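You operate a simulated robot arm through the tools that you are given. There is no shell and no other tool.

You run a simulated robot arm. Do the job below in one go: nothing can be reset, and whatever is moved stays where it is left.

Task
Unlock the washer's keys and spin the wet wash again at 1200.
Fine: switch the washer off when it is done; leave the door shut.
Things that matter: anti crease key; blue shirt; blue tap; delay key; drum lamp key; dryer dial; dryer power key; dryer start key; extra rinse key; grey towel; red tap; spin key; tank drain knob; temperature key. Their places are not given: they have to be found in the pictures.

Only the result counts: the job must be done as asked and must still hold three seconds after the hand-in. Knocking over, shifting, dropping, spilling or breaking anything else fails it.

Robot
A 7-joint arm with a two-finger parallel gripper, fixed in place. Base frame: the origin is at the foot of the arm, x ahead of it, y to its left, z up. Units: mm, rad, N and s.
With the tool pointing down near the work surface it reaches from about 160 to 780 mm from the base axis. Its first joint turns from -2.496 to 2.496 rad. Payload 3 kg.
Tool frame: the origin (TCP) lies between the finger pads and is the grasp point; the fingertips stand 30 mm ahead of it; z points along the fingers, y is the line along which they close. The gripper opens to 94 mm. The fingers are 28 mm wide and 10 mm thick; the gripper's body (50 by 96 mm) begins 55 mm behind the TCP.
Orientation is told as [roll, pitch, yaw] about the base's x, y, z axes, in that order, counted from this pose: with the fingers straight down and closing along the base's y, the tool's x points along the base's -x, its y along +y and its z along -z.

Tools
- The arm moves only by the tool nudge_tool. Its arguments are lists of equal length, an entry for each row: "linear": the shift along the tool's x, y, z in mm, a list of three; "turn": the turn, a rotation vector about the tool's x, y, z in rad, a list of three; "jaw": the finger opening in mm, from 0 to 94. In form: {"linear": [[x, y, z], ...], "turn": [[wx, wy, wz], ...], "jaw": [jaw, ...]}. A call has 1 to 20 rows; each row is the pose to reach, as a shift and turn from the pose commanded when the call began, along the tool's axes at that moment. Rows are played at 5 a second. More than 50 mm and 0.15 rad between two rows, or a gripper value outside its range, and nothing of the call is played. Where a pose cannot be reached the arm comes as near as it can. A force on the tool above 40 N (or 10 N above the force at the start of the call, whichever is more), or a blocked arm, ends the call early, and 0.2 s more pass. Each finger travels about 72 mm/s and halts on what it meets, pressing with about 26 N; the grip force reading is that of the motor and also rises with nothing between the fingers. The clock runs only during rows and for 0.2 s after the last one: add rows that repeat a pose to give the fingers time. It gives the time, the measured TCP pose, the force on the tool (base axes), the opening and the grip force at its end, in the units of the frame above (readings bear some noise), with the torque about the TCP (base axes, N m) and any sound that the robot's microphone picked up.
- Cameras (640 x 400 px; columns grow to the right, rows downward): "scene" is fixed at [218.4, 498.9, 1574.1]; the picture's right is [-0.38, -0.92, 0.00], its down [-0.61, 0.25, -0.75] and it looks along [0.69, -0.29, -0.66] (base axes); focal length 313 px, centre (320, 200). "wrist" rides on the gripper at [76, 14, -103] in the tool frame; the picture's right is [-0.18, 0.98, 0.00], its down [-0.75, -0.14, -0.64] and it looks along [-0.63, -0.12, 0.77] (tool axes); focal length 243 px, centre (320, 200).
- snapshot(camera): a new picture of that camera. It takes no simulated time.
- locate(camera, pixels): for up to 12 pixels [column, row] of the newest picture of that camera ("zoom" is the newest enlarged one), the place [x, y, z] in the base frame of the surface seen there, good to about 2 mm. It takes no simulated time.
- enlarge(camera, box): a new picture of the part [left, top, right, bottom] of that camera's present view, enlarged. It takes no simulated time.
- finish_job(): hands the job in; it is judged then, once.

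Unless the task says otherwise, let go and move clear before handing in.

The tools are called as name(argument=value, ...) on one line, values as JSON. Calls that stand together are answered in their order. nudge_tool: Moves the arm, as the interface text tells. Its arguments: {"type":"object","properties":{"linear":{"type":"array"},"turn":{"type":"array"},"jaw":{"type":"array"}},"required":["linear","turn","jaw"]} The other tools are called the same way: snapshot (camera) takes a picture; locate (camera, pixels) gives the place of the surface under pixels of a picture; enlarge (camera, box) takes an enlarged picture of a part of a camera's view; finish_job () hands the job in.

At the start:

```text
time_s: 0.0
position: [504.6, -68.5, 1183.1]
tool_rot: [0.001, 0.0, 0.0]
force: [0.2, 0.8, 0.0]
moment: [0.04, 0.01, 0.0]
finger_gap: 93.9
gripper_force: 0.0
```

scene: 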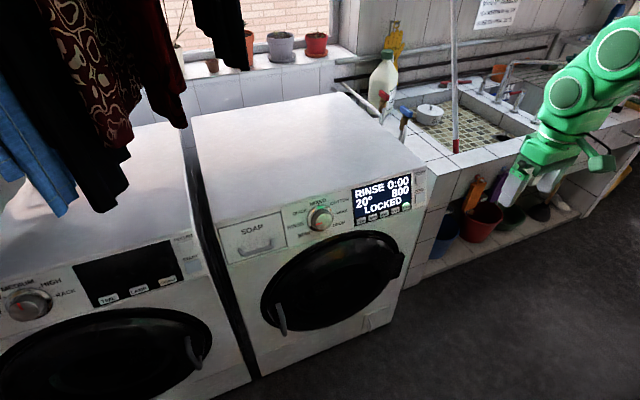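
wrist: 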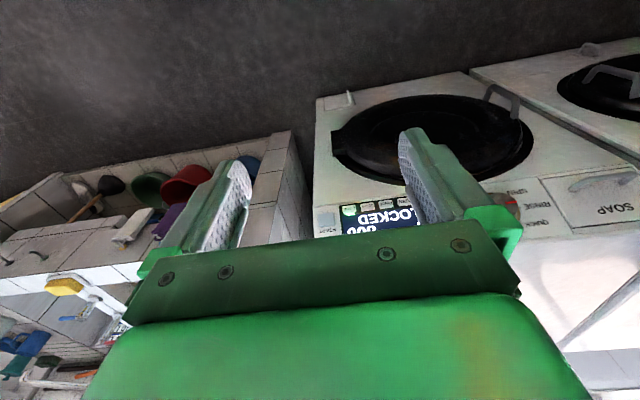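

The scene picture shows the right-hand machine with a display at about (383,195) reading RINSE 0:00, 20°, 800, LOCKED. I'll enlarge the panel to read its keys.

enlarge(camera="scene", box=[340, 160, 436, 220])

enlarge(camera="scene", box=[270, 170, 366, 230])

enlarge(camera="scene", box=[0, 230, 224, 370])

enlarge(camera="scene", box=[200, 160, 440, 310])

```text
6.67 times, centred on (388, 190) of scene
```

zoom: 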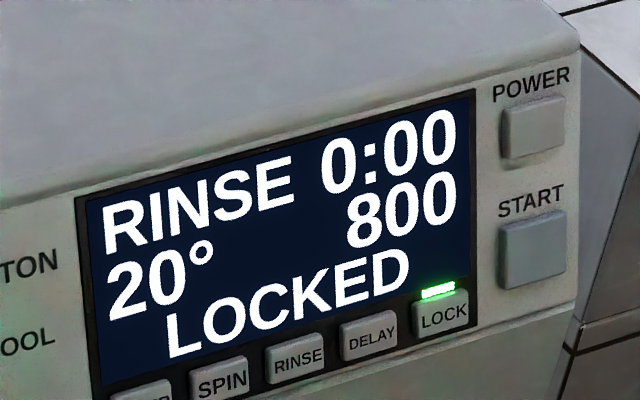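

```text
6.67 times, centred on (318, 200) of scene
```

zoom: 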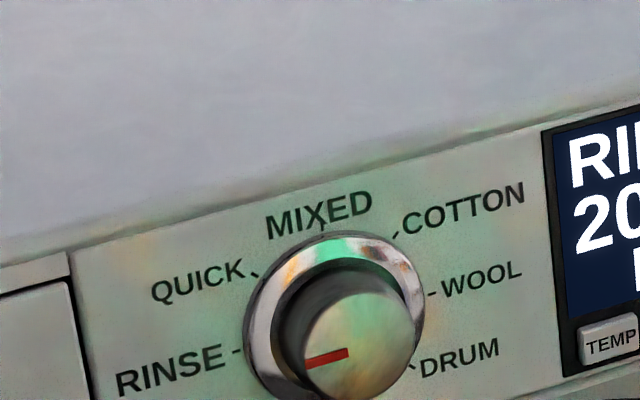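

```text
2.86 times, centred on (112, 300) of scene
```

zoom: 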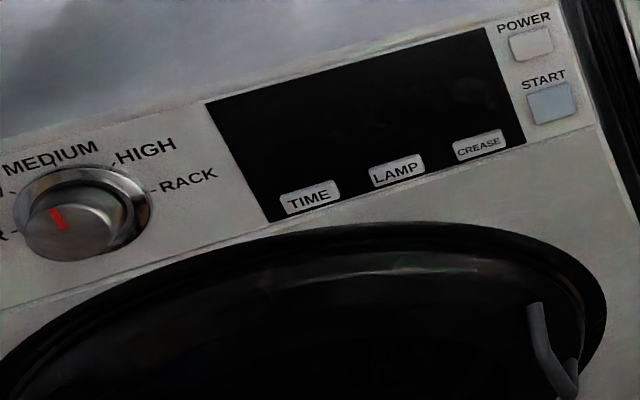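

```text
2.67 times, centred on (320, 235) of scene
```

zoom: 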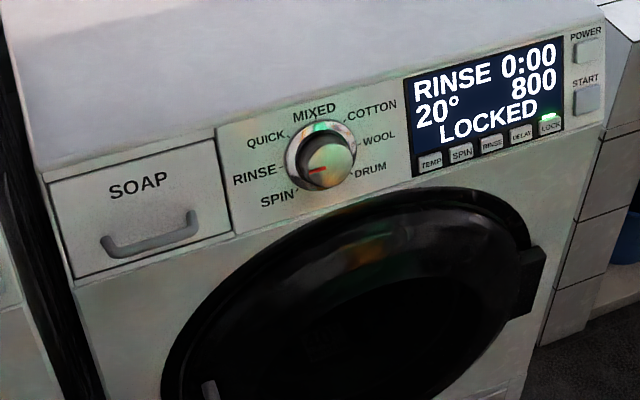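

The right-hand machine is the washer: its dial (318,218) points to RINSE, and the key row is TEMP, SPIN, RINSE, DELAY, LOCK with POWER and START at the right. I'll locate the controls and the panel's plane.

enlarge(camera="scene", box=[340, 160, 436, 220])

locate(camera="zoom", pixels=[[533, 133], [532, 252], [443, 318], [370, 340], [296, 360], [221, 383], [490, 100], [490, 300], [40, 350], [574, 60], [438, 290], [574, 300]])

locate(camera="scene", pixels=[[318, 215], [322, 222], [310, 218], [260, 235], [300, 205], [345, 215], [280, 315], [320, 280], [400, 260], [400, 190], [230, 140], [340, 120]])

```text
6.67 times, centred on (388, 190) of scene
```

zoom: 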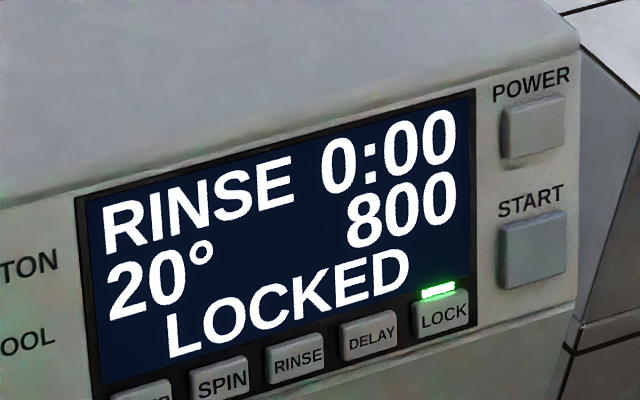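

```text
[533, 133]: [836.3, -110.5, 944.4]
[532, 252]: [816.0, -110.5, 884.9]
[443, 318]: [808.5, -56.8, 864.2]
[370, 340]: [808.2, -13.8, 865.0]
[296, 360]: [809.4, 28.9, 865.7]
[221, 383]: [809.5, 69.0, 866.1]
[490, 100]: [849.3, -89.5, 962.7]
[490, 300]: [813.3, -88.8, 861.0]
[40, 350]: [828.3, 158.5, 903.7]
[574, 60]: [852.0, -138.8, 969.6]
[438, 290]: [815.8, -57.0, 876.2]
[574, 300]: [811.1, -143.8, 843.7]
```

```text
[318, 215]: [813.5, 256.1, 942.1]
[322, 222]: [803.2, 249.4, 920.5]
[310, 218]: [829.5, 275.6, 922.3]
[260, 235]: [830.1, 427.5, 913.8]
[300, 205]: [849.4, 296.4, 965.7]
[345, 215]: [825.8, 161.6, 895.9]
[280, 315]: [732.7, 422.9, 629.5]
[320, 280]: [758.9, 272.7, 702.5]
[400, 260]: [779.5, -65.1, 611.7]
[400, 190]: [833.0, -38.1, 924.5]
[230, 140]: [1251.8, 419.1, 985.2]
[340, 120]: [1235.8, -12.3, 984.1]
```

The panel plane leans back about 19.5° (x 813→849 while z goes 861→963), with LOCK at (808.5, -57, 864). I'll swing the tool to face the panel square-on, in free space in front of it, with the jaws closed.

nudge_tool(linear=[[-10, 1, 18], [-20, 2, 36], [-30, 3, 54], [-40, 4, 72], [-50, 5, 90], [-60, 6, 108], [-70, 7, 126], [-80, 8, 144], [-90, 9, 162], [-100, 10, 180], [-110, 11, 198], [-120, 11.5, 216]], turn=[[0, -0.1025, 0], [0, -0.205, 0], [0, -0.3075, 0], [0, -0.41, 0], [0, -0.5125, 0], [0, -0.615, 0], [0, -0.7175, 0], [0, -0.82, 0], [0, -0.9225, 0], [0, -1.025, 0], [0, -1.1275, 0], [0, -1.23, 0]], jaw=[80, 60, 40, 20, 0, 0, 0, 0, 0, 0, 0, 0])

snapshot(camera="scene")

snapshot(camera="wrist")

```text
time_s: 2.6
position: [699.2, -88.4, 991.6]
tool_rot: [0.001, -1.232, 0.001]
force: [0.1, 0.1, -0.5]
moment: [0.0, 0.04, 0.01]
finger_gap: 0.2
gripper_force: 26.0
out of reach, approached as far as the arm can: row 9, 10, 11, 12
```

```text
taken
```

scene: 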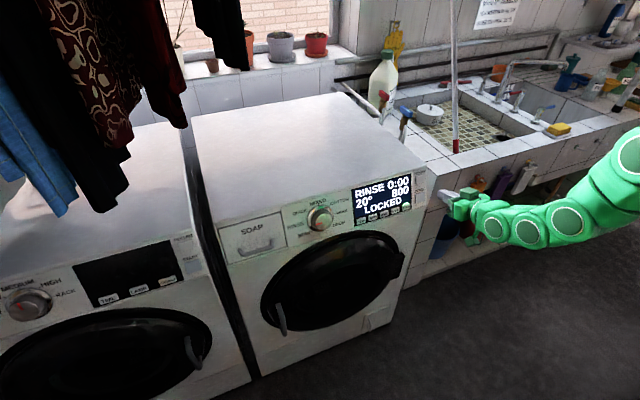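

```text
taken
```

wrist: 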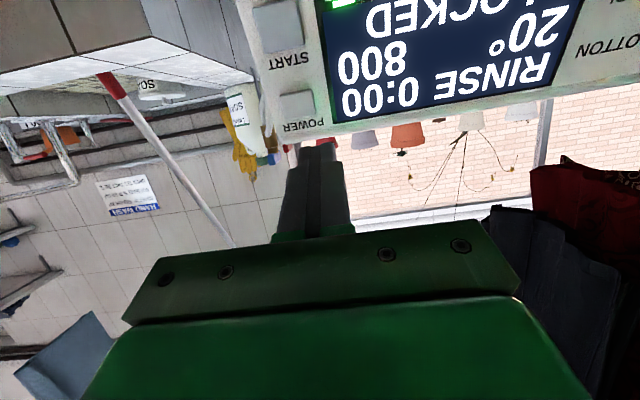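

The arm stopped at (699, -88, 992), since the last rows were too close in for a level tool. I'll play a null row to see which pose counts as commanded.

nudge_tool(linear=[[0, 0, 0]], turn=[[0, 0, 0]], jaw=[0])

enlarge(camera="scene", box=[340, 160, 500, 260])

```text
time_s: 3.0
position: [699.9, -88.3, 991.6]
tool_rot: [-0.001, -1.23, 0.002]
force: [0.4, -0.7, 0.9]
moment: [0.01, -0.03, 0.0]
finger_gap: 0.0
gripper_force: 26.2
```

```text
4.00 times, centred on (420, 210) of scene
```

zoom: 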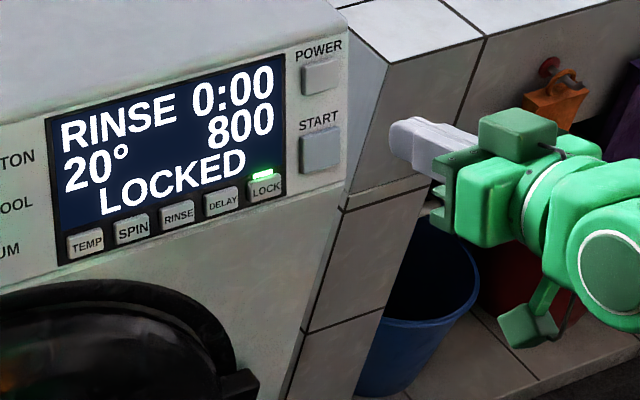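

The null row held at (700, -88, 992) with no complaint, so the reached pose is the commanded one. I'll re-measure the key centres and panel corners in the fresh zoom before approaching LOCK at (265,189).

enlarge(camera="scene", box=[348, 192, 420, 237])

```text
8.89 times, centred on (384, 214) of scene
```

zoom: 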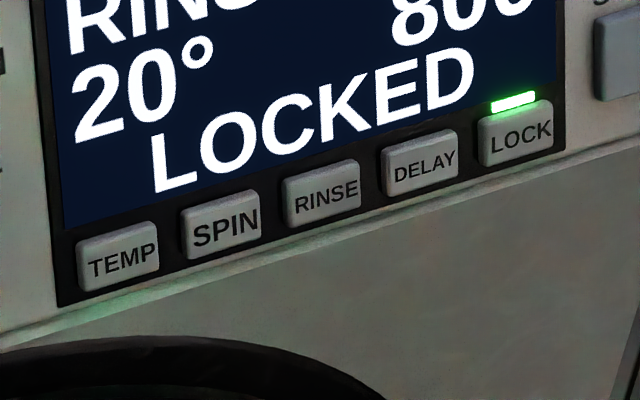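

locate(camera="zoom", pixels=[[521, 137], [488, 150], [552, 130], [521, 118], [521, 152], [423, 168], [325, 196], [225, 228], [190, 240], [257, 218], [123, 262], [470, 150]])

locate(camera="scene", pixels=[[418, 190], [318, 218], [20, 160], [100, 150], [165, 80], [220, 40], [460, 150], [405, 120], [384, 98], [452, 60]])

```text
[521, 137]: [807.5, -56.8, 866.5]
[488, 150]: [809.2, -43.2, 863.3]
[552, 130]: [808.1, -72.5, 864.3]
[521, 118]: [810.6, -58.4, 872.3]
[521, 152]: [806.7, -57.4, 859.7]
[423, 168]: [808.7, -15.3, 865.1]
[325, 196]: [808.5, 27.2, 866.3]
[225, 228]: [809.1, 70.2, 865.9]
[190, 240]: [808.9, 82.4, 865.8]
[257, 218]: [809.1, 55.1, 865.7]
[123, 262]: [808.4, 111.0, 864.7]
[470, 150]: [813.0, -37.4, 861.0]
```

```text
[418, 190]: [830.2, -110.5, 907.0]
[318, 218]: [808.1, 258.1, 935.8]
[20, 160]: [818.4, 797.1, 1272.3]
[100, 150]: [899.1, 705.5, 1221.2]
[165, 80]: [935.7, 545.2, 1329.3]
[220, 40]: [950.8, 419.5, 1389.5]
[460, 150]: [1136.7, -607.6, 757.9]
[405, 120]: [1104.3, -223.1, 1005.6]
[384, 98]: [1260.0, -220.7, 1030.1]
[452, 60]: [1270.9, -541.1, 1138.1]
```

LOCK's face centre is about (808, -57.5, 865.5), with its lamp just above it at z≈876, so I'll aim 4 mm low. I'm moving diagonally to a stand-off with the fingertips about 20 mm in front of the key.

nudge_tool(linear=[[17.4, 6.2, 18.8], [34.7, 12.3, 37.6], [52.1, 18.5, 56.4], [69.4, 24.6, 75.2], [86.8, 30.8, 94], [86.8, 30.8, 94]], turn=[[0, 0, 0], [0, 0, 0], [0, 0, 0], [0, 0, 0], [0, 0, 0], [0, 0, 0]], jaw=[0, 0, 0, 0, 0, 0])

snapshot(camera="wrist")

snapshot(camera="scene")

enlarge(camera="scene", box=[340, 160, 500, 260])

```text
time_s: 4.4
position: [759.0, -56.4, 876.7]
tool_rot: [0.001, -1.228, 0.001]
force: [-0.6, 0.3, 0.5]
moment: [0.0, 0.02, 0.02]
finger_gap: 0.1
gripper_force: 25.9
```

```text
taken
```

wrist: 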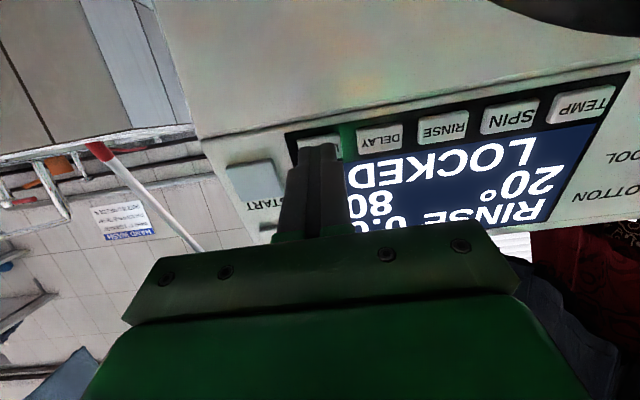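

```text
taken
```

scene: 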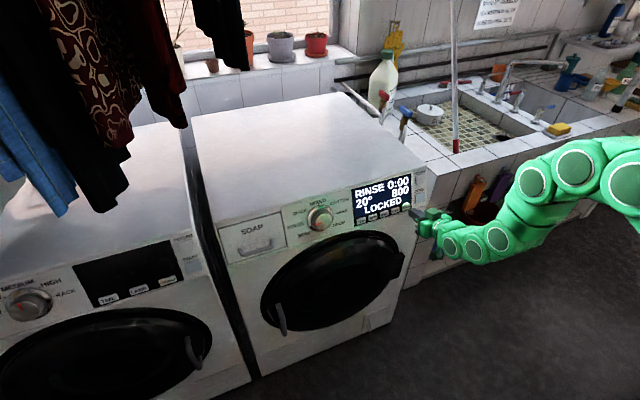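

```text
4.00 times, centred on (420, 210) of scene
```

zoom: 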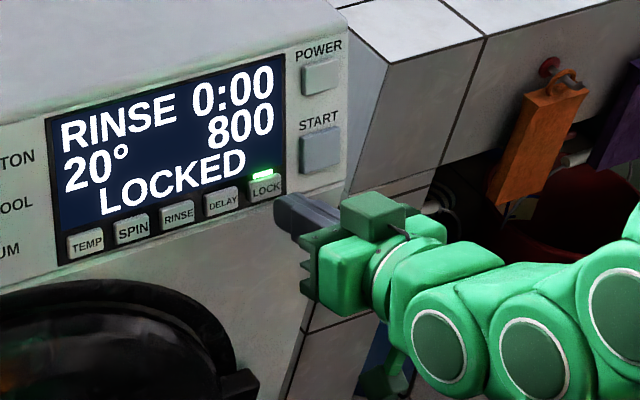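

The fingertips stand squarely in front of LOCK, and the lamp is still lit. I'm pressing in slowly and reading the force.

nudge_tool(linear=[[0, 0, 10], [0, 0, 16], [0, 0, 19], [0, 0, 21], [0, 0, 23], [0, 0, 23], [0, 0, 23], [0, 0, 23], [0, 0, 23], [0, 0, 23], [0, 0, 23], [0, 0, 23]], turn=[[0, 0, 0], [0, 0, 0], [0, 0, 0], [0, 0, 0], [0, 0, 0], [0, 0, 0], [0, 0, 0], [0, 0, 0], [0, 0, 0], [0, 0, 0], [0, 0, 0], [0, 0, 0]], jaw=[0, 0, 0, 0, 0, 0, 0, 0, 0, 0, 0, 0])

enlarge(camera="scene", box=[340, 160, 500, 260])

```text
time_s: 7.0
position: [781.1, -55.8, 869.1]
tool_rot: [0.0, -1.23, 0.0]
force: [-0.8, -0.8, -0.2]
moment: [0.0, -0.02, 0.06]
finger_gap: 0.2
gripper_force: 26.1
```

```text
4.00 times, centred on (420, 210) of scene
```

zoom: 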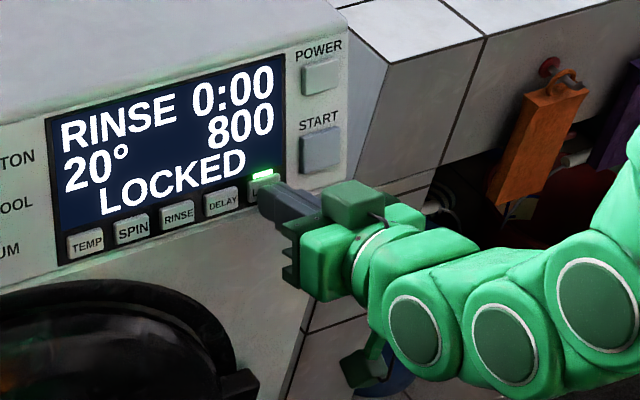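

Force is only about 1 N, so the tips are just at the key's face. I'll push on a few millimetres and hold.

nudge_tool(linear=[[0, 0, 1], [0, 0, 2], [0, 0, 3], [0, 0, 3], [0, 0, 3]], turn=[[0, 0, 0], [0, 0, 0], [0, 0, 0], [0, 0, 0], [0, 0, 0]], jaw=[0, 0, 0, 0, 0])

enlarge(camera="scene", box=[340, 160, 500, 260])

```text
time_s: 8.2
position: [785.7, -58.0, 868.3]
tool_rot: [0.0, -1.23, 0.001]
force: [-8.3, 1.2, 3.4]
moment: [0.06, -0.08, -0.02]
finger_gap: 0.0
gripper_force: 26.0
heard: click
```

```text
4.00 times, centred on (420, 210) of scene
```

zoom: 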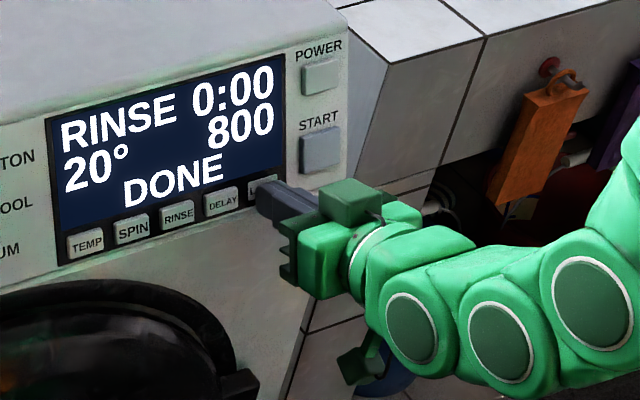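

A click came, the lamp went out and the display now reads DONE, so the keys are unlocked. I'm backing straight off.

nudge_tool(linear=[[0, 0, -12], [0, 0, -30], [0, 0, -50], [0, 0, -50]], turn=[[0, 0, 0], [0, 0, 0], [0, 0, 0], [0, 0, 0]], jaw=[0, 0, 0, 0])

enlarge(camera="scene", box=[340, 160, 436, 220])

enlarge(camera="scene", box=[282, 188, 362, 238])

locate(camera="zoom", pixels=[[330, 250], [260, 250], [300, 240], [360, 200], [290, 300], [390, 260], [230, 230], [170, 225], [400, 215], [300, 150], [320, 330], [350, 290]])

```text
time_s: 9.2
position: [738.7, -58.8, 884.8]
tool_rot: [0.0, -1.228, 0.0]
force: [-0.5, 0.2, -0.8]
moment: [0.01, -0.03, 0.03]
finger_gap: 0.2
gripper_force: 26.5
```

```text
6.67 times, centred on (388, 190) of scene
```

zoom: 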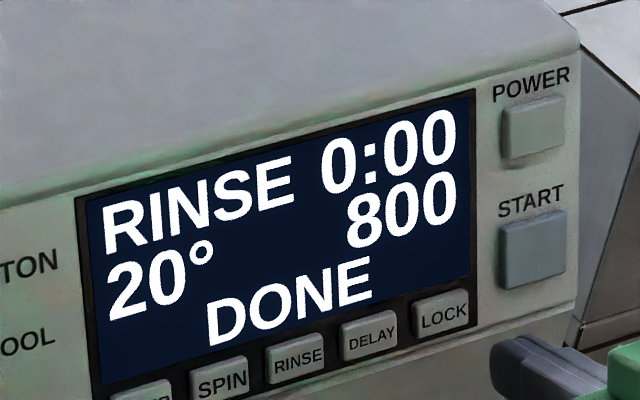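

```text
8.00 times, centred on (322, 213) of scene
```

zoom: 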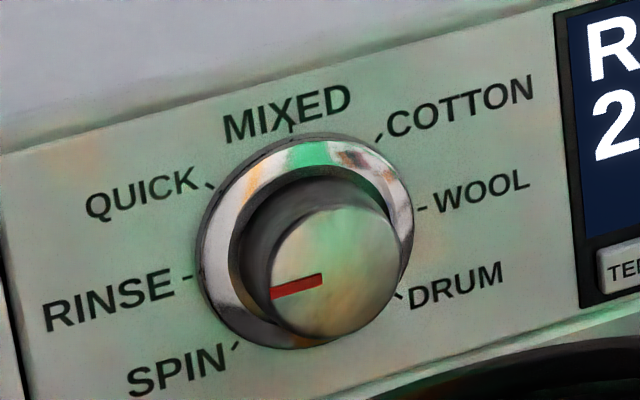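

```text
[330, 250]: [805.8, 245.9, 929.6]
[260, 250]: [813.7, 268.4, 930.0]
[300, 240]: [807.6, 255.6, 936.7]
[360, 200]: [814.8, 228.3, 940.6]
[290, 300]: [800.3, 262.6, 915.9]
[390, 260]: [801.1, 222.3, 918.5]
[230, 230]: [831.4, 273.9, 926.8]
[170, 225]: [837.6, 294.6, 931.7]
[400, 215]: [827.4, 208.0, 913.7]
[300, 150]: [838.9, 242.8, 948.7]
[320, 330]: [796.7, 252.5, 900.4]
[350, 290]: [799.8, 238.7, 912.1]
```

The keys stay unlocked and the display shows DONE. In the dial zoom the knob's face centre is near (334,271) and its pointer aims at RINSE (9 o'clock), so I'll measure the knob's rim and the tick marks.

locate(camera="zoom", pixels=[[334, 271], [274, 280], [394, 255], [342, 210], [318, 334], [188, 276], [236, 346], [208, 185], [291, 126], [378, 138], [420, 208], [398, 294]])

locate(camera="zoom", pixels=[[205, 250], [215, 240], [222, 300], [410, 225], [300, 142], [260, 338], [240, 250], [255, 240], [285, 195], [300, 180], [300, 160], [390, 180]])

```text
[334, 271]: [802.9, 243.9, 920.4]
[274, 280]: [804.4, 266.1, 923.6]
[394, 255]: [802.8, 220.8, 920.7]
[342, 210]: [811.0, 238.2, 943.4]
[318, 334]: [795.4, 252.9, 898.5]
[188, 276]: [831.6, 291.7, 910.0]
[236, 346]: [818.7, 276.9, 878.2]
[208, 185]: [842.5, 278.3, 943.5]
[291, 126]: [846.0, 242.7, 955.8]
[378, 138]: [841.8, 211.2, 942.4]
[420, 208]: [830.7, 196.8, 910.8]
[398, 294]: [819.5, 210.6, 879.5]
```

```text
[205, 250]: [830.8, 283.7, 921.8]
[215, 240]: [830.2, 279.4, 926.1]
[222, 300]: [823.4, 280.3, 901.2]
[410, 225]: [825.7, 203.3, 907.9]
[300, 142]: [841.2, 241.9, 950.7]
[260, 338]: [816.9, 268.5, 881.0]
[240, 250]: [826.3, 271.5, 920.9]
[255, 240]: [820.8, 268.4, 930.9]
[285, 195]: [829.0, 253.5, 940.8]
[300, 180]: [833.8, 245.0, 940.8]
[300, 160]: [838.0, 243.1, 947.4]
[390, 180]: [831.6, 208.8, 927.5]
```

The ticks put the dial's axis at (831, 244, 910.5) on the panel, the knob sticks out 30 mm with a radius of about 23 mm, and SPIN lies 45° anticlockwise of RINSE. I'm moving sideways to a stand-off in front of the knob while opening the jaws.

nudge_tool(linear=[[-10, 15, -12], [-20, 40, -12], [-30, 65, -12], [-40, 90, -12], [-50, 115, -12], [-55, 140, -12], [-55, 165, -12], [-55, 190, -12], [-55, 215, -12], [-55, 240, -12], [-55, 265, -12], [-55, 285, -12], [-55, 302.8, -12], [-55, 302.8, -12]], turn=[[0, 0, 0], [0, 0, 0], [0, 0, 0], [0, 0, 0], [0, 0, 0], [0, 0, 0], [0, 0, 0], [0, 0, 0], [0, 0, 0], [0, 0, 0], [0, 0, 0], [0, 0, 0], [0, 0, 0], [0, 0, 0]], jaw=[0, 0, 0, 0, 0, 0, 20, 40, 60, 70, 70, 70, 70, 70])

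snapshot(camera="scene")

snapshot(camera="wrist")

```text
time_s: 12.2
position: [745.3, 246.2, 941.3]
tool_rot: [0.002, -1.23, -0.001]
force: [-0.8, -0.1, -0.2]
moment: [0.02, 0.01, 0.02]
finger_gap: 69.9
gripper_force: 0.1
```

```text
taken
```

scene: 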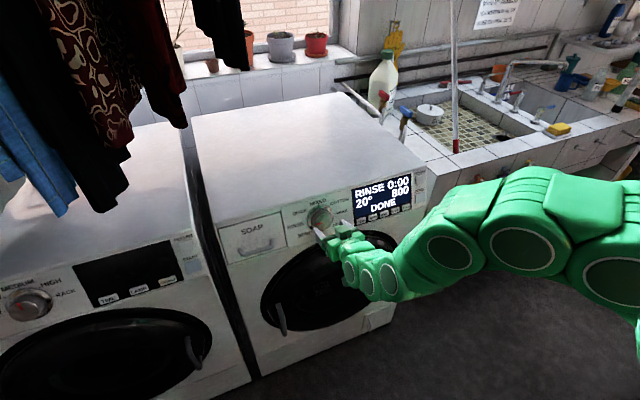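

```text
taken
```

wrist: 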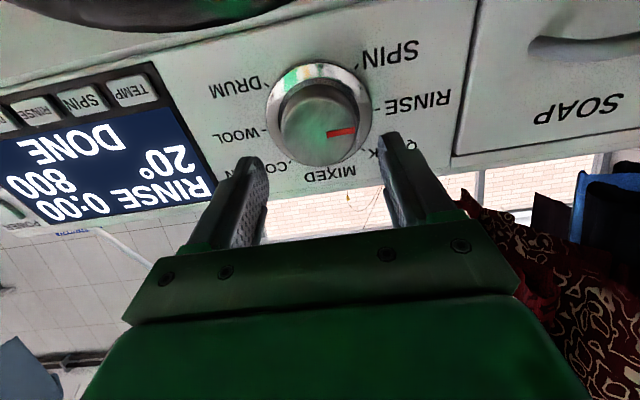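

The fingers straddle the knob's axis from 30 mm out, with the knob at about (322,128) in the wrist picture. I'll check the centring with the wrist camera and take a null reading.

locate(camera="wrist", pixels=[[280, 132], [355, 125], [322, 130], [320, 160], [318, 100], [385, 145], [258, 165], [342, 132], [405, 195], [245, 205]])

nudge_tool(linear=[[0, 0, 0]], turn=[[0, 0, 0]], jaw=[70])

enlarge(camera="scene", box=[282, 188, 378, 248])

enlarge(camera="wrist", box=[160, 0, 480, 200])

```text
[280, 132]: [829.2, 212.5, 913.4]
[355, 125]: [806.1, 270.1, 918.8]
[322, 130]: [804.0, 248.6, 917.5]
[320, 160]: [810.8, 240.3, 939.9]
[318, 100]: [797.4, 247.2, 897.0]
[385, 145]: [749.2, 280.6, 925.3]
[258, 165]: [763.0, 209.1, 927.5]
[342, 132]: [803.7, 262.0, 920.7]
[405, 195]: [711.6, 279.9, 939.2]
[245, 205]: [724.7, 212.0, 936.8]
```

```text
time_s: 12.6
position: [745.6, 245.1, 941.2]
tool_rot: [-0.001, -1.232, 0.0]
force: [0.1, 0.3, -0.2]
moment: [0.01, -0.01, -0.05]
finger_gap: 69.8
gripper_force: 0.0
```

```text
6.67 times, centred on (330, 218) of scene
```

zoom: 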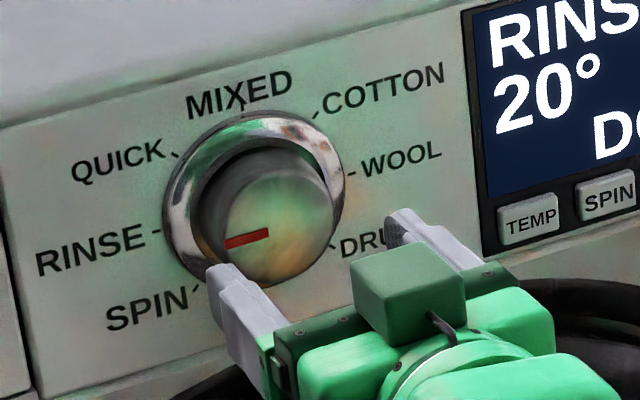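

```text
2.00 times, centred on (320, 100) of wrist
```

zoom: 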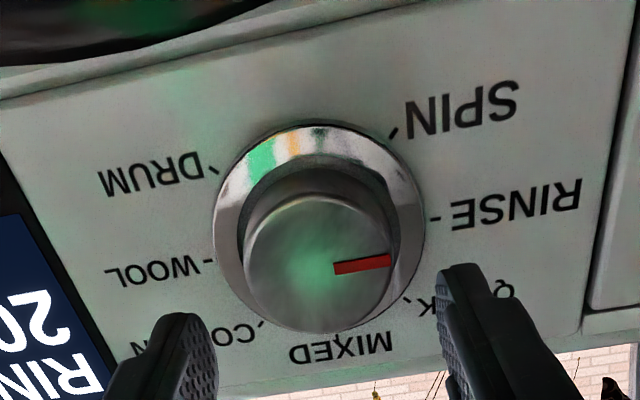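

The finger inner faces sit at y≈280.6 and 209.1, so the gripper is about 1 mm left of the knob's centre (y=244). I'll correct that, pre-turn +0.39 rad so the twist stays mid-range, and slide in until the tips overlap the knob by about 15 mm.

nudge_tool(linear=[[0, -0.5, 0], [0, -1, 0], [0, -1, 0], [0, -1, 12], [0, -1, 24], [0, -1, 34], [0, -1, 42], [0, -1, 46], [0, -1, 46]], turn=[[0, 0, 0.13], [0, 0, 0.26], [0, 0, 0.39], [0, 0, 0.39], [0, 0, 0.39], [0, 0, 0.39], [0, 0, 0.39], [0, 0, 0.39], [0, 0, 0.39]], jaw=[70, 70, 70, 70, 70, 70, 70, 70, 70])

snapshot(camera="wrist")

enlarge(camera="scene", box=[282, 188, 378, 248])

```text
time_s: 14.6
position: [789.2, 243.7, 925.7]
tool_rot: [0.821, -1.057, -0.887]
force: [-0.8, -0.2, 0.6]
moment: [-0.02, 0.01, -0.01]
finger_gap: 70.1
gripper_force: 0.1
```

```text
taken
```

wrist: 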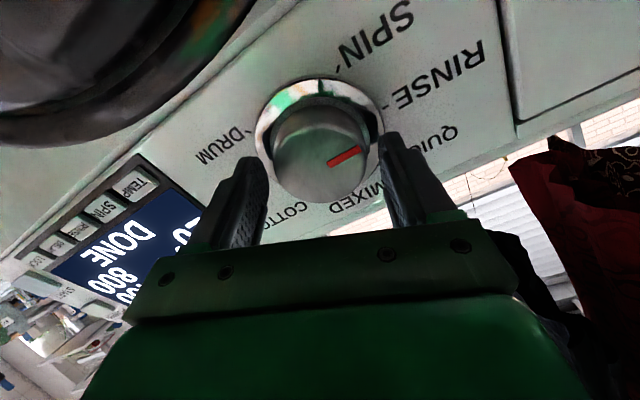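

```text
6.67 times, centred on (330, 218) of scene
```

zoom: 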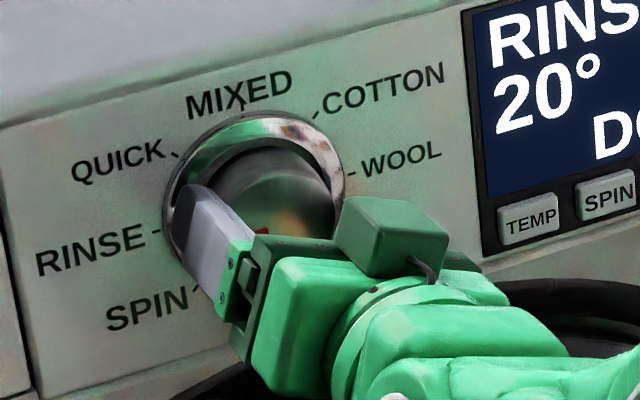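

The tips now flank the knob with no contact force. I'm closing the jaws on it.

nudge_tool(linear=[[0, 0, 0], [0, 0, 0], [0, 0, 0], [0, 0, 0], [0, 0, 0]], turn=[[0, 0, 0], [0, 0, 0], [0, 0, 0], [0, 0, 0], [0, 0, 0]], jaw=[60, 52, 46, 36, 36])

enlarge(camera="scene", box=[282, 188, 378, 248])

```text
time_s: 15.8
position: [787.8, 244.4, 925.3]
tool_rot: [0.817, -1.058, -0.886]
force: [0.8, 0.2, -1.3]
moment: [0.01, 0.15, 0.03]
finger_gap: 55.9
gripper_force: 44.5
```

```text
6.67 times, centred on (330, 218) of scene
```

zoom: 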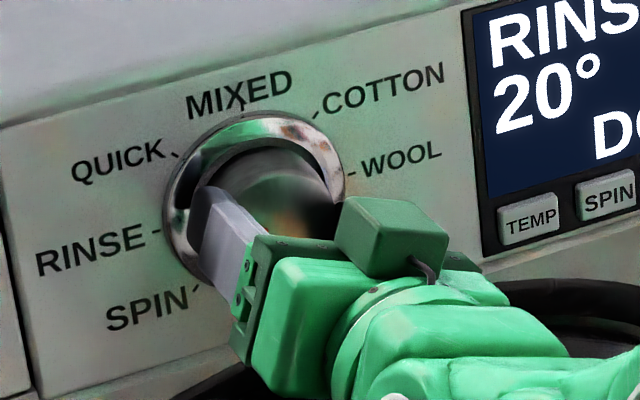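

The jaws stopped at 55.9 mm on the knob with almost no side force, so the grip is well centred. I'm turning it 45° anticlockwise to SPIN.

nudge_tool(linear=[[0, 0, 0], [0, 0, 0], [0, 0, 0], [0, 0, 0], [0, 0, 0], [0, 0, 0], [0, 0, 0], [0, 0, 0], [0, 0, 0]], turn=[[0, 0, -0.1], [0, 0, -0.2], [0, 0, -0.3], [0, 0, -0.4], [0, 0, -0.5], [0, 0, -0.6], [0, 0, -0.7], [0, 0, -0.785], [0, 0, -0.785]], jaw=[36, 36, 36, 36, 36, 36, 36, 36, 36])

enlarge(camera="scene", box=[282, 160, 442, 260])

snapshot(camera="wrist")

```text
time_s: 17.8
position: [789.1, 245.7, 925.3]
tool_rot: [-0.825, -1.054, 0.898]
force: [-1.2, 5.5, -4.4]
moment: [0.16, -0.23, 0.42]
finger_gap: 55.7
gripper_force: 45.2
```

```text
4.00 times, centred on (362, 210) of scene
```

zoom: 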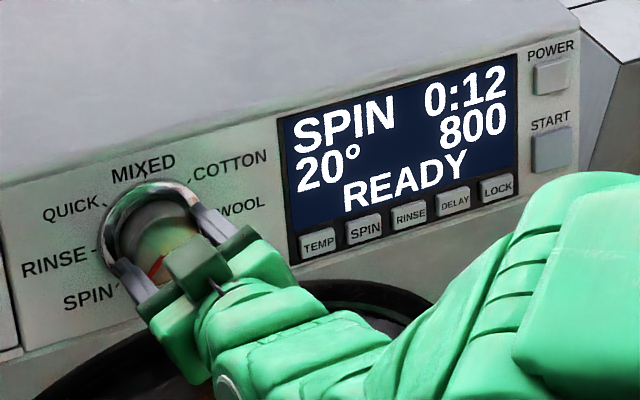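

```text
taken
```

wrist: 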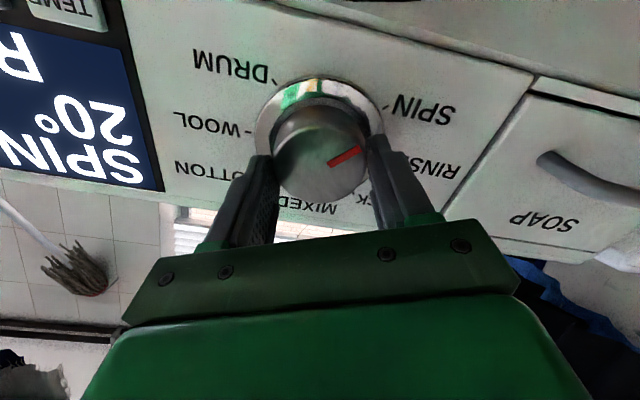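

The display now reads SPIN 0:12, 800, READY. I'll open the jaws, back straight out and undo the twist.

nudge_tool(linear=[[0, 0, 0], [0, 0, 0], [0, 0, -10], [0, 0, -25], [0, 0, -40], [0, 0, -55], [0, 0, -55], [0, 0, -55], [0, 0, -55]], turn=[[0, 0, 0], [0, 0, 0], [0, 0, 0], [0, 0, 0], [0, 0, 0], [0, 0, 0], [0, 0, 0.13], [0, 0, 0.26], [0, 0, 0.393]], jaw=[64, 72, 72, 72, 72, 72, 40, 10, 0])

enlarge(camera="scene", box=[282, 160, 442, 260])

```text
time_s: 19.8
position: [736.3, 244.3, 944.9]
tool_rot: [-0.004, -1.23, 0.004]
force: [-0.3, 0.6, -0.1]
moment: [0.0, 0.04, 0.01]
finger_gap: 0.0
gripper_force: 26.3
```

```text
4.00 times, centred on (362, 210) of scene
```

zoom: 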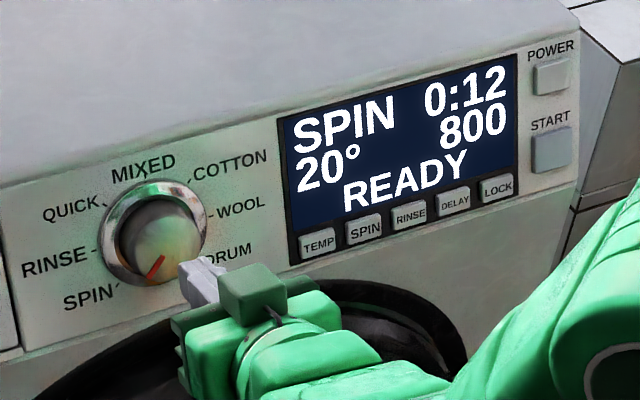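

The jaws are clear and the dial stays on SPIN. Next is the SPIN key at (809, 69.5, 866): I'm moving sideways, then down to a 20 mm stand-off.

nudge_tool(linear=[[5, -25, 0], [10, -50, 0], [15, -75, 0], [20, -100, 5], [30, -125, 15], [40, -150, 30], [50, -170, 42], [54.1, -174.7, 44.9], [54.1, -174.7, 44.9]], turn=[[0, 0, 0], [0, 0, 0], [0, 0, 0], [0, 0, 0], [0, 0, 0], [0, 0, 0], [0, 0, 0], [0, 0, 0], [0, 0, 0]], jaw=[0, 0, 0, 0, 0, 0, 0, 0, 0])

snapshot(camera="wrist")

enlarge(camera="scene", box=[282, 160, 442, 260])

```text
time_s: 21.8
position: [760.9, 68.6, 876.5]
tool_rot: [-0.006, -1.229, 0.004]
force: [0.1, 0.8, -0.2]
moment: [-0.01, -0.02, 0.01]
finger_gap: 0.0
gripper_force: 25.7
```

```text
taken
```

wrist: 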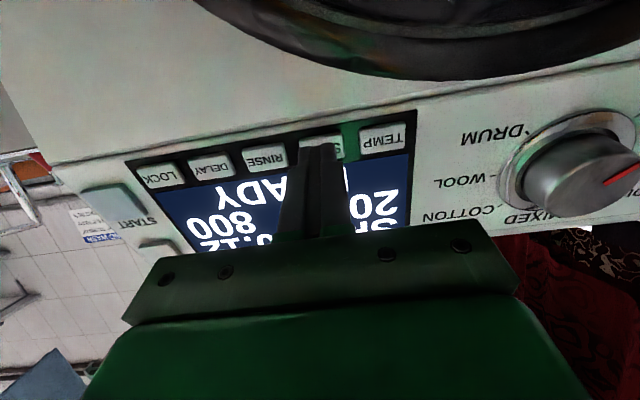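

```text
4.00 times, centred on (362, 210) of scene
```

zoom: 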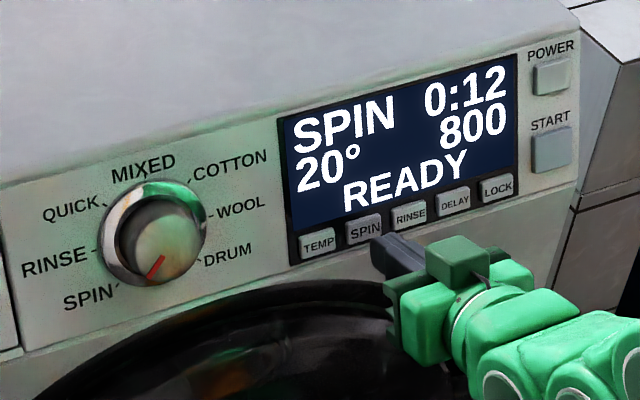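

The tips face the SPIN key and the display is unchanged. I'll do one press and release.

nudge_tool(linear=[[-1, 0, 10], [-1, 0, 18], [-1, 0, 22], [-1, 0, 24], [-1, 0, 25.5], [-1, 0, 26.5], [-1, 0, 26.5], [-1, 0, 15], [-1, 0, 10]], turn=[[0, 0, 0], [0, 0, 0], [0, 0, 0], [0, 0, 0], [0, 0, 0], [0, 0, 0], [0, 0, 0], [0, 0, 0], [0, 0, 0]], jaw=[0, 0, 0, 0, 0, 0, 0, 0, 0])

enlarge(camera="scene", box=[282, 160, 442, 260])

```text
time_s: 23.8
position: [771.1, 70.0, 877.7]
tool_rot: [-0.006, -1.23, 0.006]
force: [-0.1, 0.3, 0.8]
moment: [0.01, -0.01, 0.04]
finger_gap: 0.2
gripper_force: 25.8
heard: click
```

```text
4.00 times, centred on (362, 210) of scene
```

zoom: 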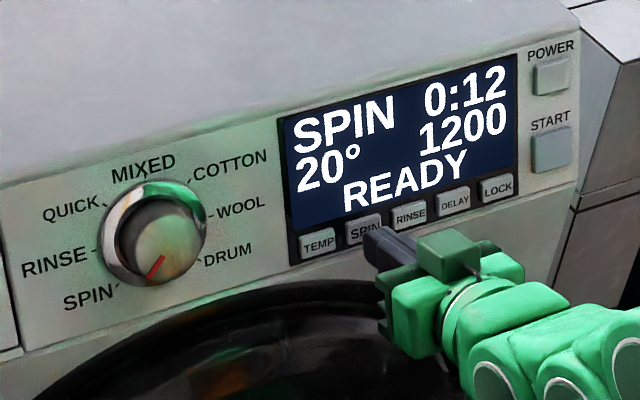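

One click and the speed reads 1200 with READY. I'll measure START and POWER precisely before moving over.

enlarge(camera="scene", box=[388, 160, 452, 200])

locate(camera="zoom", pixels=[[300, 150], [260, 160], [340, 140], [300, 120], [300, 190], [300, 290], [300, 260], [300, 320], [270, 300], [335, 280], [300, 305], [300, 340]])

nudge_tool(linear=[[0, 0, -15], [0, 0, -35], [-5, -25, -35], [-10, -50, -35], [-15, -75, -35], [-20, -100, -35], [-21.8, -125, -35], [-21.8, -150, -35], [-21.8, -170, -35], [-21.8, -180.5, -30], [-21.8, -180.5, -20]], turn=[[0, 0, 0], [0, 0, 0], [0, 0, 0], [0, 0, 0], [0, 0, 0], [0, 0, 0], [0, 0, 0], [0, 0, 0], [0, 0, 0], [0, 0, 0], [0, 0, 0]], jaw=[0, 0, 0, 0, 0, 0, 0, 0, 0, 0, 0])

snapshot(camera="wrist")

enlarge(camera="scene", box=[340, 160, 436, 220])

```text
10.00 times, centred on (420, 180) of scene
```

zoom: 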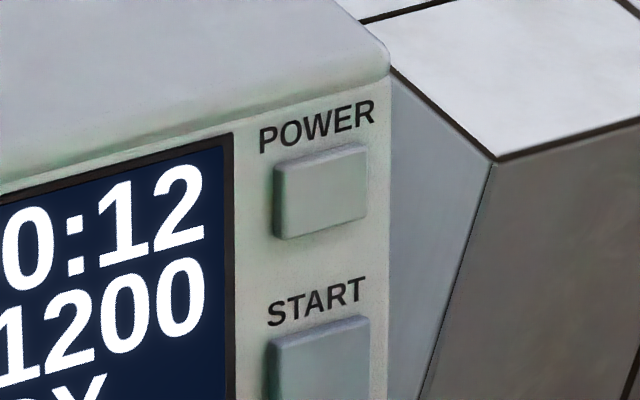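

```text
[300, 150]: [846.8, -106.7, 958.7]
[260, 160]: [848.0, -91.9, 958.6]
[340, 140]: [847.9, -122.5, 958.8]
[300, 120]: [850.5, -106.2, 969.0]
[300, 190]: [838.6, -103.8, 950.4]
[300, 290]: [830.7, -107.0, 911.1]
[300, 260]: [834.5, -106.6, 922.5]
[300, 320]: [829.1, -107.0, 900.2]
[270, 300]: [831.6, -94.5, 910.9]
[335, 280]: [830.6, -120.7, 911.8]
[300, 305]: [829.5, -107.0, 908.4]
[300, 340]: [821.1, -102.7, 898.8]
```

```text
time_s: 26.2
position: [759.2, -110.1, 902.7]
tool_rot: [-0.004, -1.229, 0.006]
force: [0.9, 0.3, 0.3]
moment: [0.02, -0.02, -0.04]
finger_gap: 0.1
gripper_force: 26.0
```

```text
taken
```

wrist: 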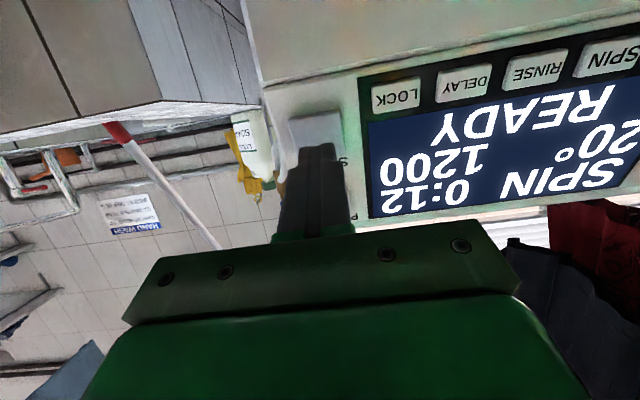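

```text
6.67 times, centred on (388, 190) of scene
```

zoom: 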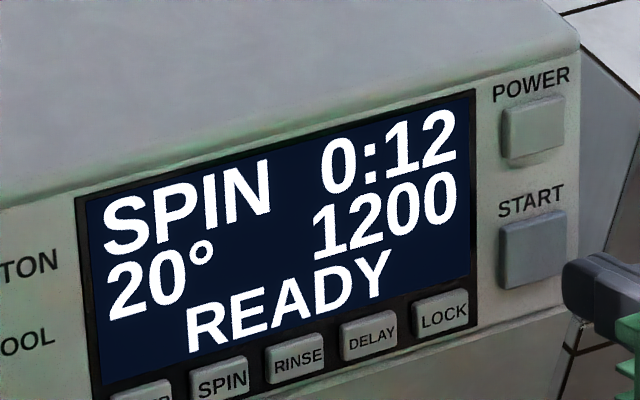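

The tips are about 30 mm in front of START at y≈-110, and the display shows SPIN 1200 READY. I'm pressing START once and backing off.

nudge_tool(linear=[[-2, 0, 15], [-2, 0, 24], [-2, 0, 29], [-2, 0, 32], [-2, 0, 34], [-2, 0, 35.5], [-2, 0, 35.5]], turn=[[0, 0, 0], [0, 0, 0], [0, 0, 0], [0, 0, 0], [0, 0, 0], [0, 0, 0], [0, 0, 0]], jaw=[0, 0, 0, 0, 0, 0, 0])

enlarge(camera="scene", box=[340, 160, 436, 220])

```text
time_s: 27.8
position: [792.9, -110.8, 893.2]
tool_rot: [-0.004, -1.227, 0.007]
force: [-7.9, 0.2, -1.2]
moment: [-0.02, 0.06, 0.0]
finger_gap: 0.2
gripper_force: 25.9
heard: click
```

```text
6.67 times, centred on (388, 190) of scene
```

zoom: 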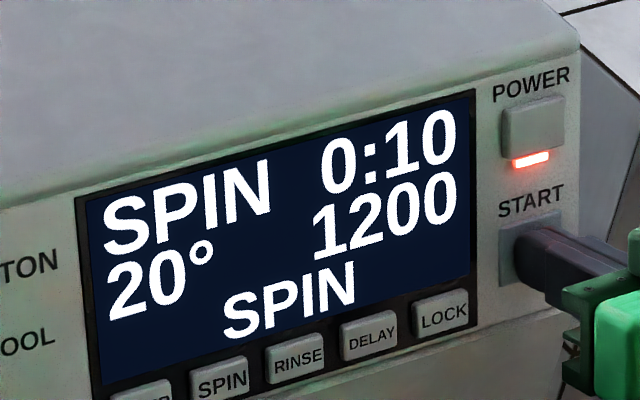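

START clicked, the countdown is running (0:10) and the line reads SPIN. I'm backing off START and moving up in front of POWER, without touching it, to wait.

nudge_tool(linear=[[0, 0, -15], [0, 0, -40], [-20, 0, -45], [-40, 0, -45], [-58, 0, -45], [-64, 0, -45]], turn=[[0, 0, 0], [0, 0, 0], [0, 0, 0], [0, 0, 0], [0, 0, 0], [0, 0, 0]], jaw=[0, 0, 0, 0, 0, 0])

enlarge(camera="scene", box=[370, 155, 450, 205])

locate(camera="zoom", pixels=[[412, 180], [380, 195], [420, 170], [400, 160], [400, 205], [440, 170], [410, 195], [400, 185]])

snapshot(camera="wrist")

```text
time_s: 29.2
position: [774.0, -110.9, 968.5]
tool_rot: [-0.007, -1.229, 0.009]
force: [-0.3, 0.4, 0.1]
moment: [0.0, -0.02, 0.01]
finger_gap: 0.1
gripper_force: 25.9
```

```text
8.00 times, centred on (410, 180) of scene
```

zoom: 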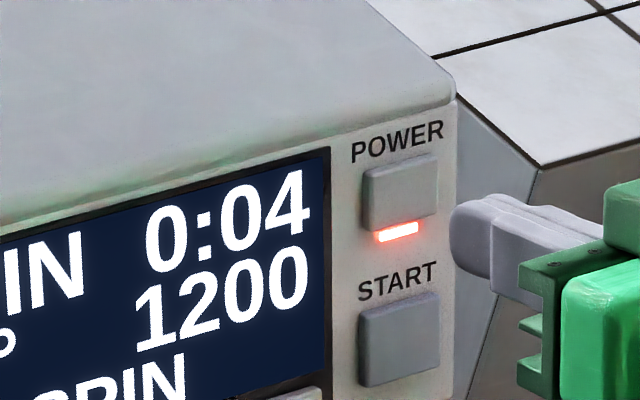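

```text
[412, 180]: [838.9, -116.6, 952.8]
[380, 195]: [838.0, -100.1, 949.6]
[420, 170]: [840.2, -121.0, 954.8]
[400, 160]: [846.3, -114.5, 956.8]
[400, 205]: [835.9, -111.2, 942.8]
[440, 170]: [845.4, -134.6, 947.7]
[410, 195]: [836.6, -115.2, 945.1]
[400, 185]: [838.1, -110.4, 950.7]
```

```text
taken
```

wrist: 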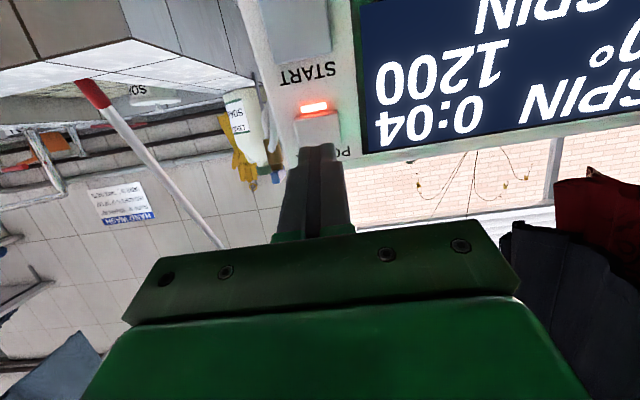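

It is counting down (0:04) and still spinning, and the tips sit about 37 mm in front of POWER. I'll wait in place until it finishes.

nudge_tool(linear=[[0, 0, 0], [0, 0, 0], [0, 0, 0], [0, 0, 0], [0, 0, 0], [0, 0, 0], [0, 0, 0], [0, 0, 0], [0, 0, 0], [0, 0, 0], [0, 0, 0], [0, 0, 0]], turn=[[0, 0, 0], [0, 0, 0], [0, 0, 0], [0, 0, 0], [0, 0, 0], [0, 0, 0], [0, 0, 0], [0, 0, 0], [0, 0, 0], [0, 0, 0], [0, 0, 0], [0, 0, 0]], jaw=[0, 0, 0, 0, 0, 0, 0, 0, 0, 0, 0, 0])

enlarge(camera="scene", box=[340, 155, 452, 225])

```text
time_s: 31.8
position: [772.9, -109.6, 968.7]
tool_rot: [-0.006, -1.229, 0.006]
force: [0.0, -0.4, 0.4]
moment: [-0.01, 0.04, 0.02]
finger_gap: 0.0
gripper_force: 25.9
```

```text
5.71 times, centred on (396, 190) of scene
```

zoom: 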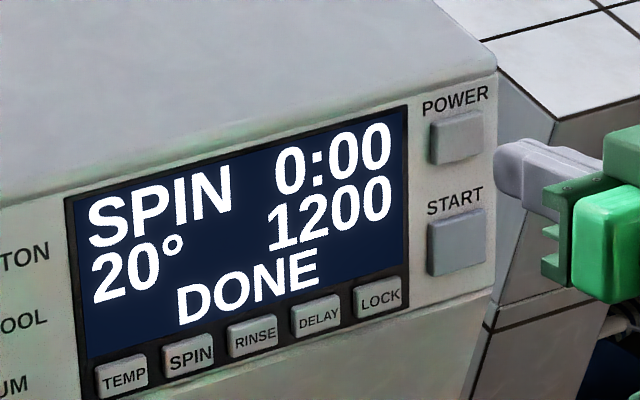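

The display reads SPIN 0:00, 1200, DONE, and the red lamp under POWER is out. I'm pressing POWER now.

nudge_tool(linear=[[-2, 0, 15], [-2, 0, 28], [-2, 0, 35], [-2, 0, 38], [-2, 0, 40], [-2, 0, 41.5], [-2, 0, 43], [-2, 0, 43]], turn=[[0, 0, 0], [0, 0, 0], [0, 0, 0], [0, 0, 0], [0, 0, 0], [0, 0, 0], [0, 0, 0], [0, 0, 0]], jaw=[0, 0, 0, 0, 0, 0, 0, 0])

enlarge(camera="scene", box=[340, 155, 452, 225])

```text
time_s: 33.6
position: [812.2, -111.6, 955.5]
tool_rot: [-0.004, -1.229, 0.008]
force: [-2.2, 0.2, -0.1]
moment: [0.02, -0.02, 0.01]
finger_gap: 0.0
gripper_force: 26.1
heard: click
```

```text
5.71 times, centred on (396, 190) of scene
```

zoom: 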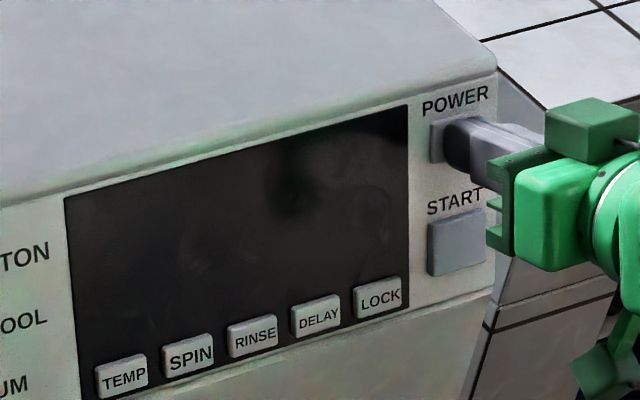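

POWER clicked and the display is dark, so the washer is off. I'm backing well clear and checking that nothing else changed.

nudge_tool(linear=[[0, 0, -15], [0, 0, -40], [0, 0, -65], [0, 0, -90], [0, 0, -100], [0, 0, -100]], turn=[[0, 0, 0], [0, 0, 0], [0, 0, 0], [0, 0, 0], [0, 0, 0], [0, 0, 0]], jaw=[0, 0, 0, 0, 0, 0])

snapshot(camera="scene")

enlarge(camera="scene", box=[200, 160, 440, 310])

```text
time_s: 35.0
position: [719.2, -110.5, 989.9]
tool_rot: [-0.004, -1.229, 0.005]
force: [0.4, -0.7, 0.0]
moment: [0.0, 0.01, -0.01]
finger_gap: 0.1
gripper_force: 25.6
```

```text
taken
```

scene: 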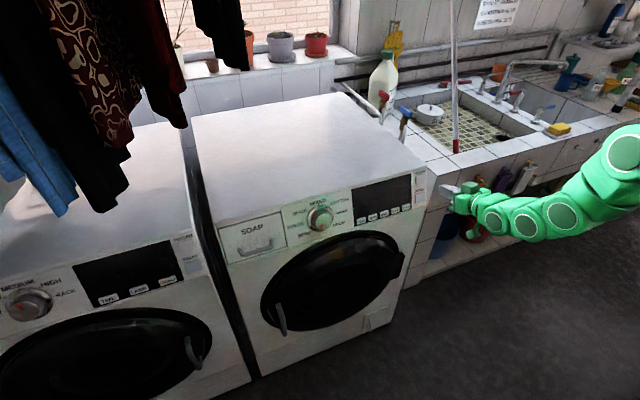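

```text
2.67 times, centred on (320, 235) of scene
```

zoom: 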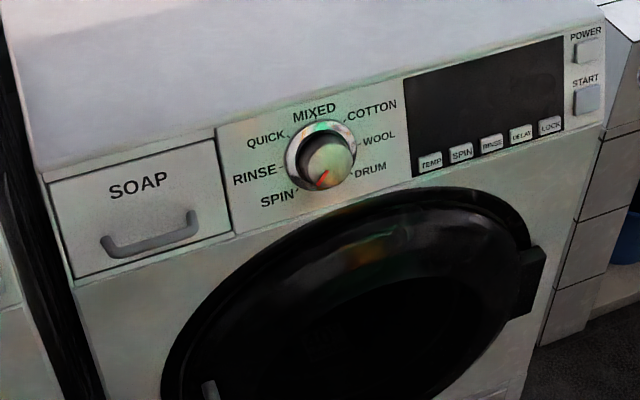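

The washer's display is dark, the dial is on SPIN, the door is shut, and the arm is clear at (719, -110, 990). Nothing else has moved, so I'm handing in.

finish_job()

```text
The job is handed in.
```

The wet wash has been spun again at 1200 and the washer is now switched off, with the door still shut. I've handed the job in.

- **Unlock:** I pressed LOCK; its lamp went out and the display changed from LOCKED to DONE.
- **Programme:** I turned the dial from RINSE to SPIN. One press of the SPIN key raised the speed from 800 to 1200.
- **Spin:** I pressed START and waited while it counted down to 0:00. The display then read SPIN, 1200, DONE.
- **Off:** I pressed POWER and the display went dark.

The dial is still on SPIN. The arm is clear of the washer, and the last picture shows nothing else moved.
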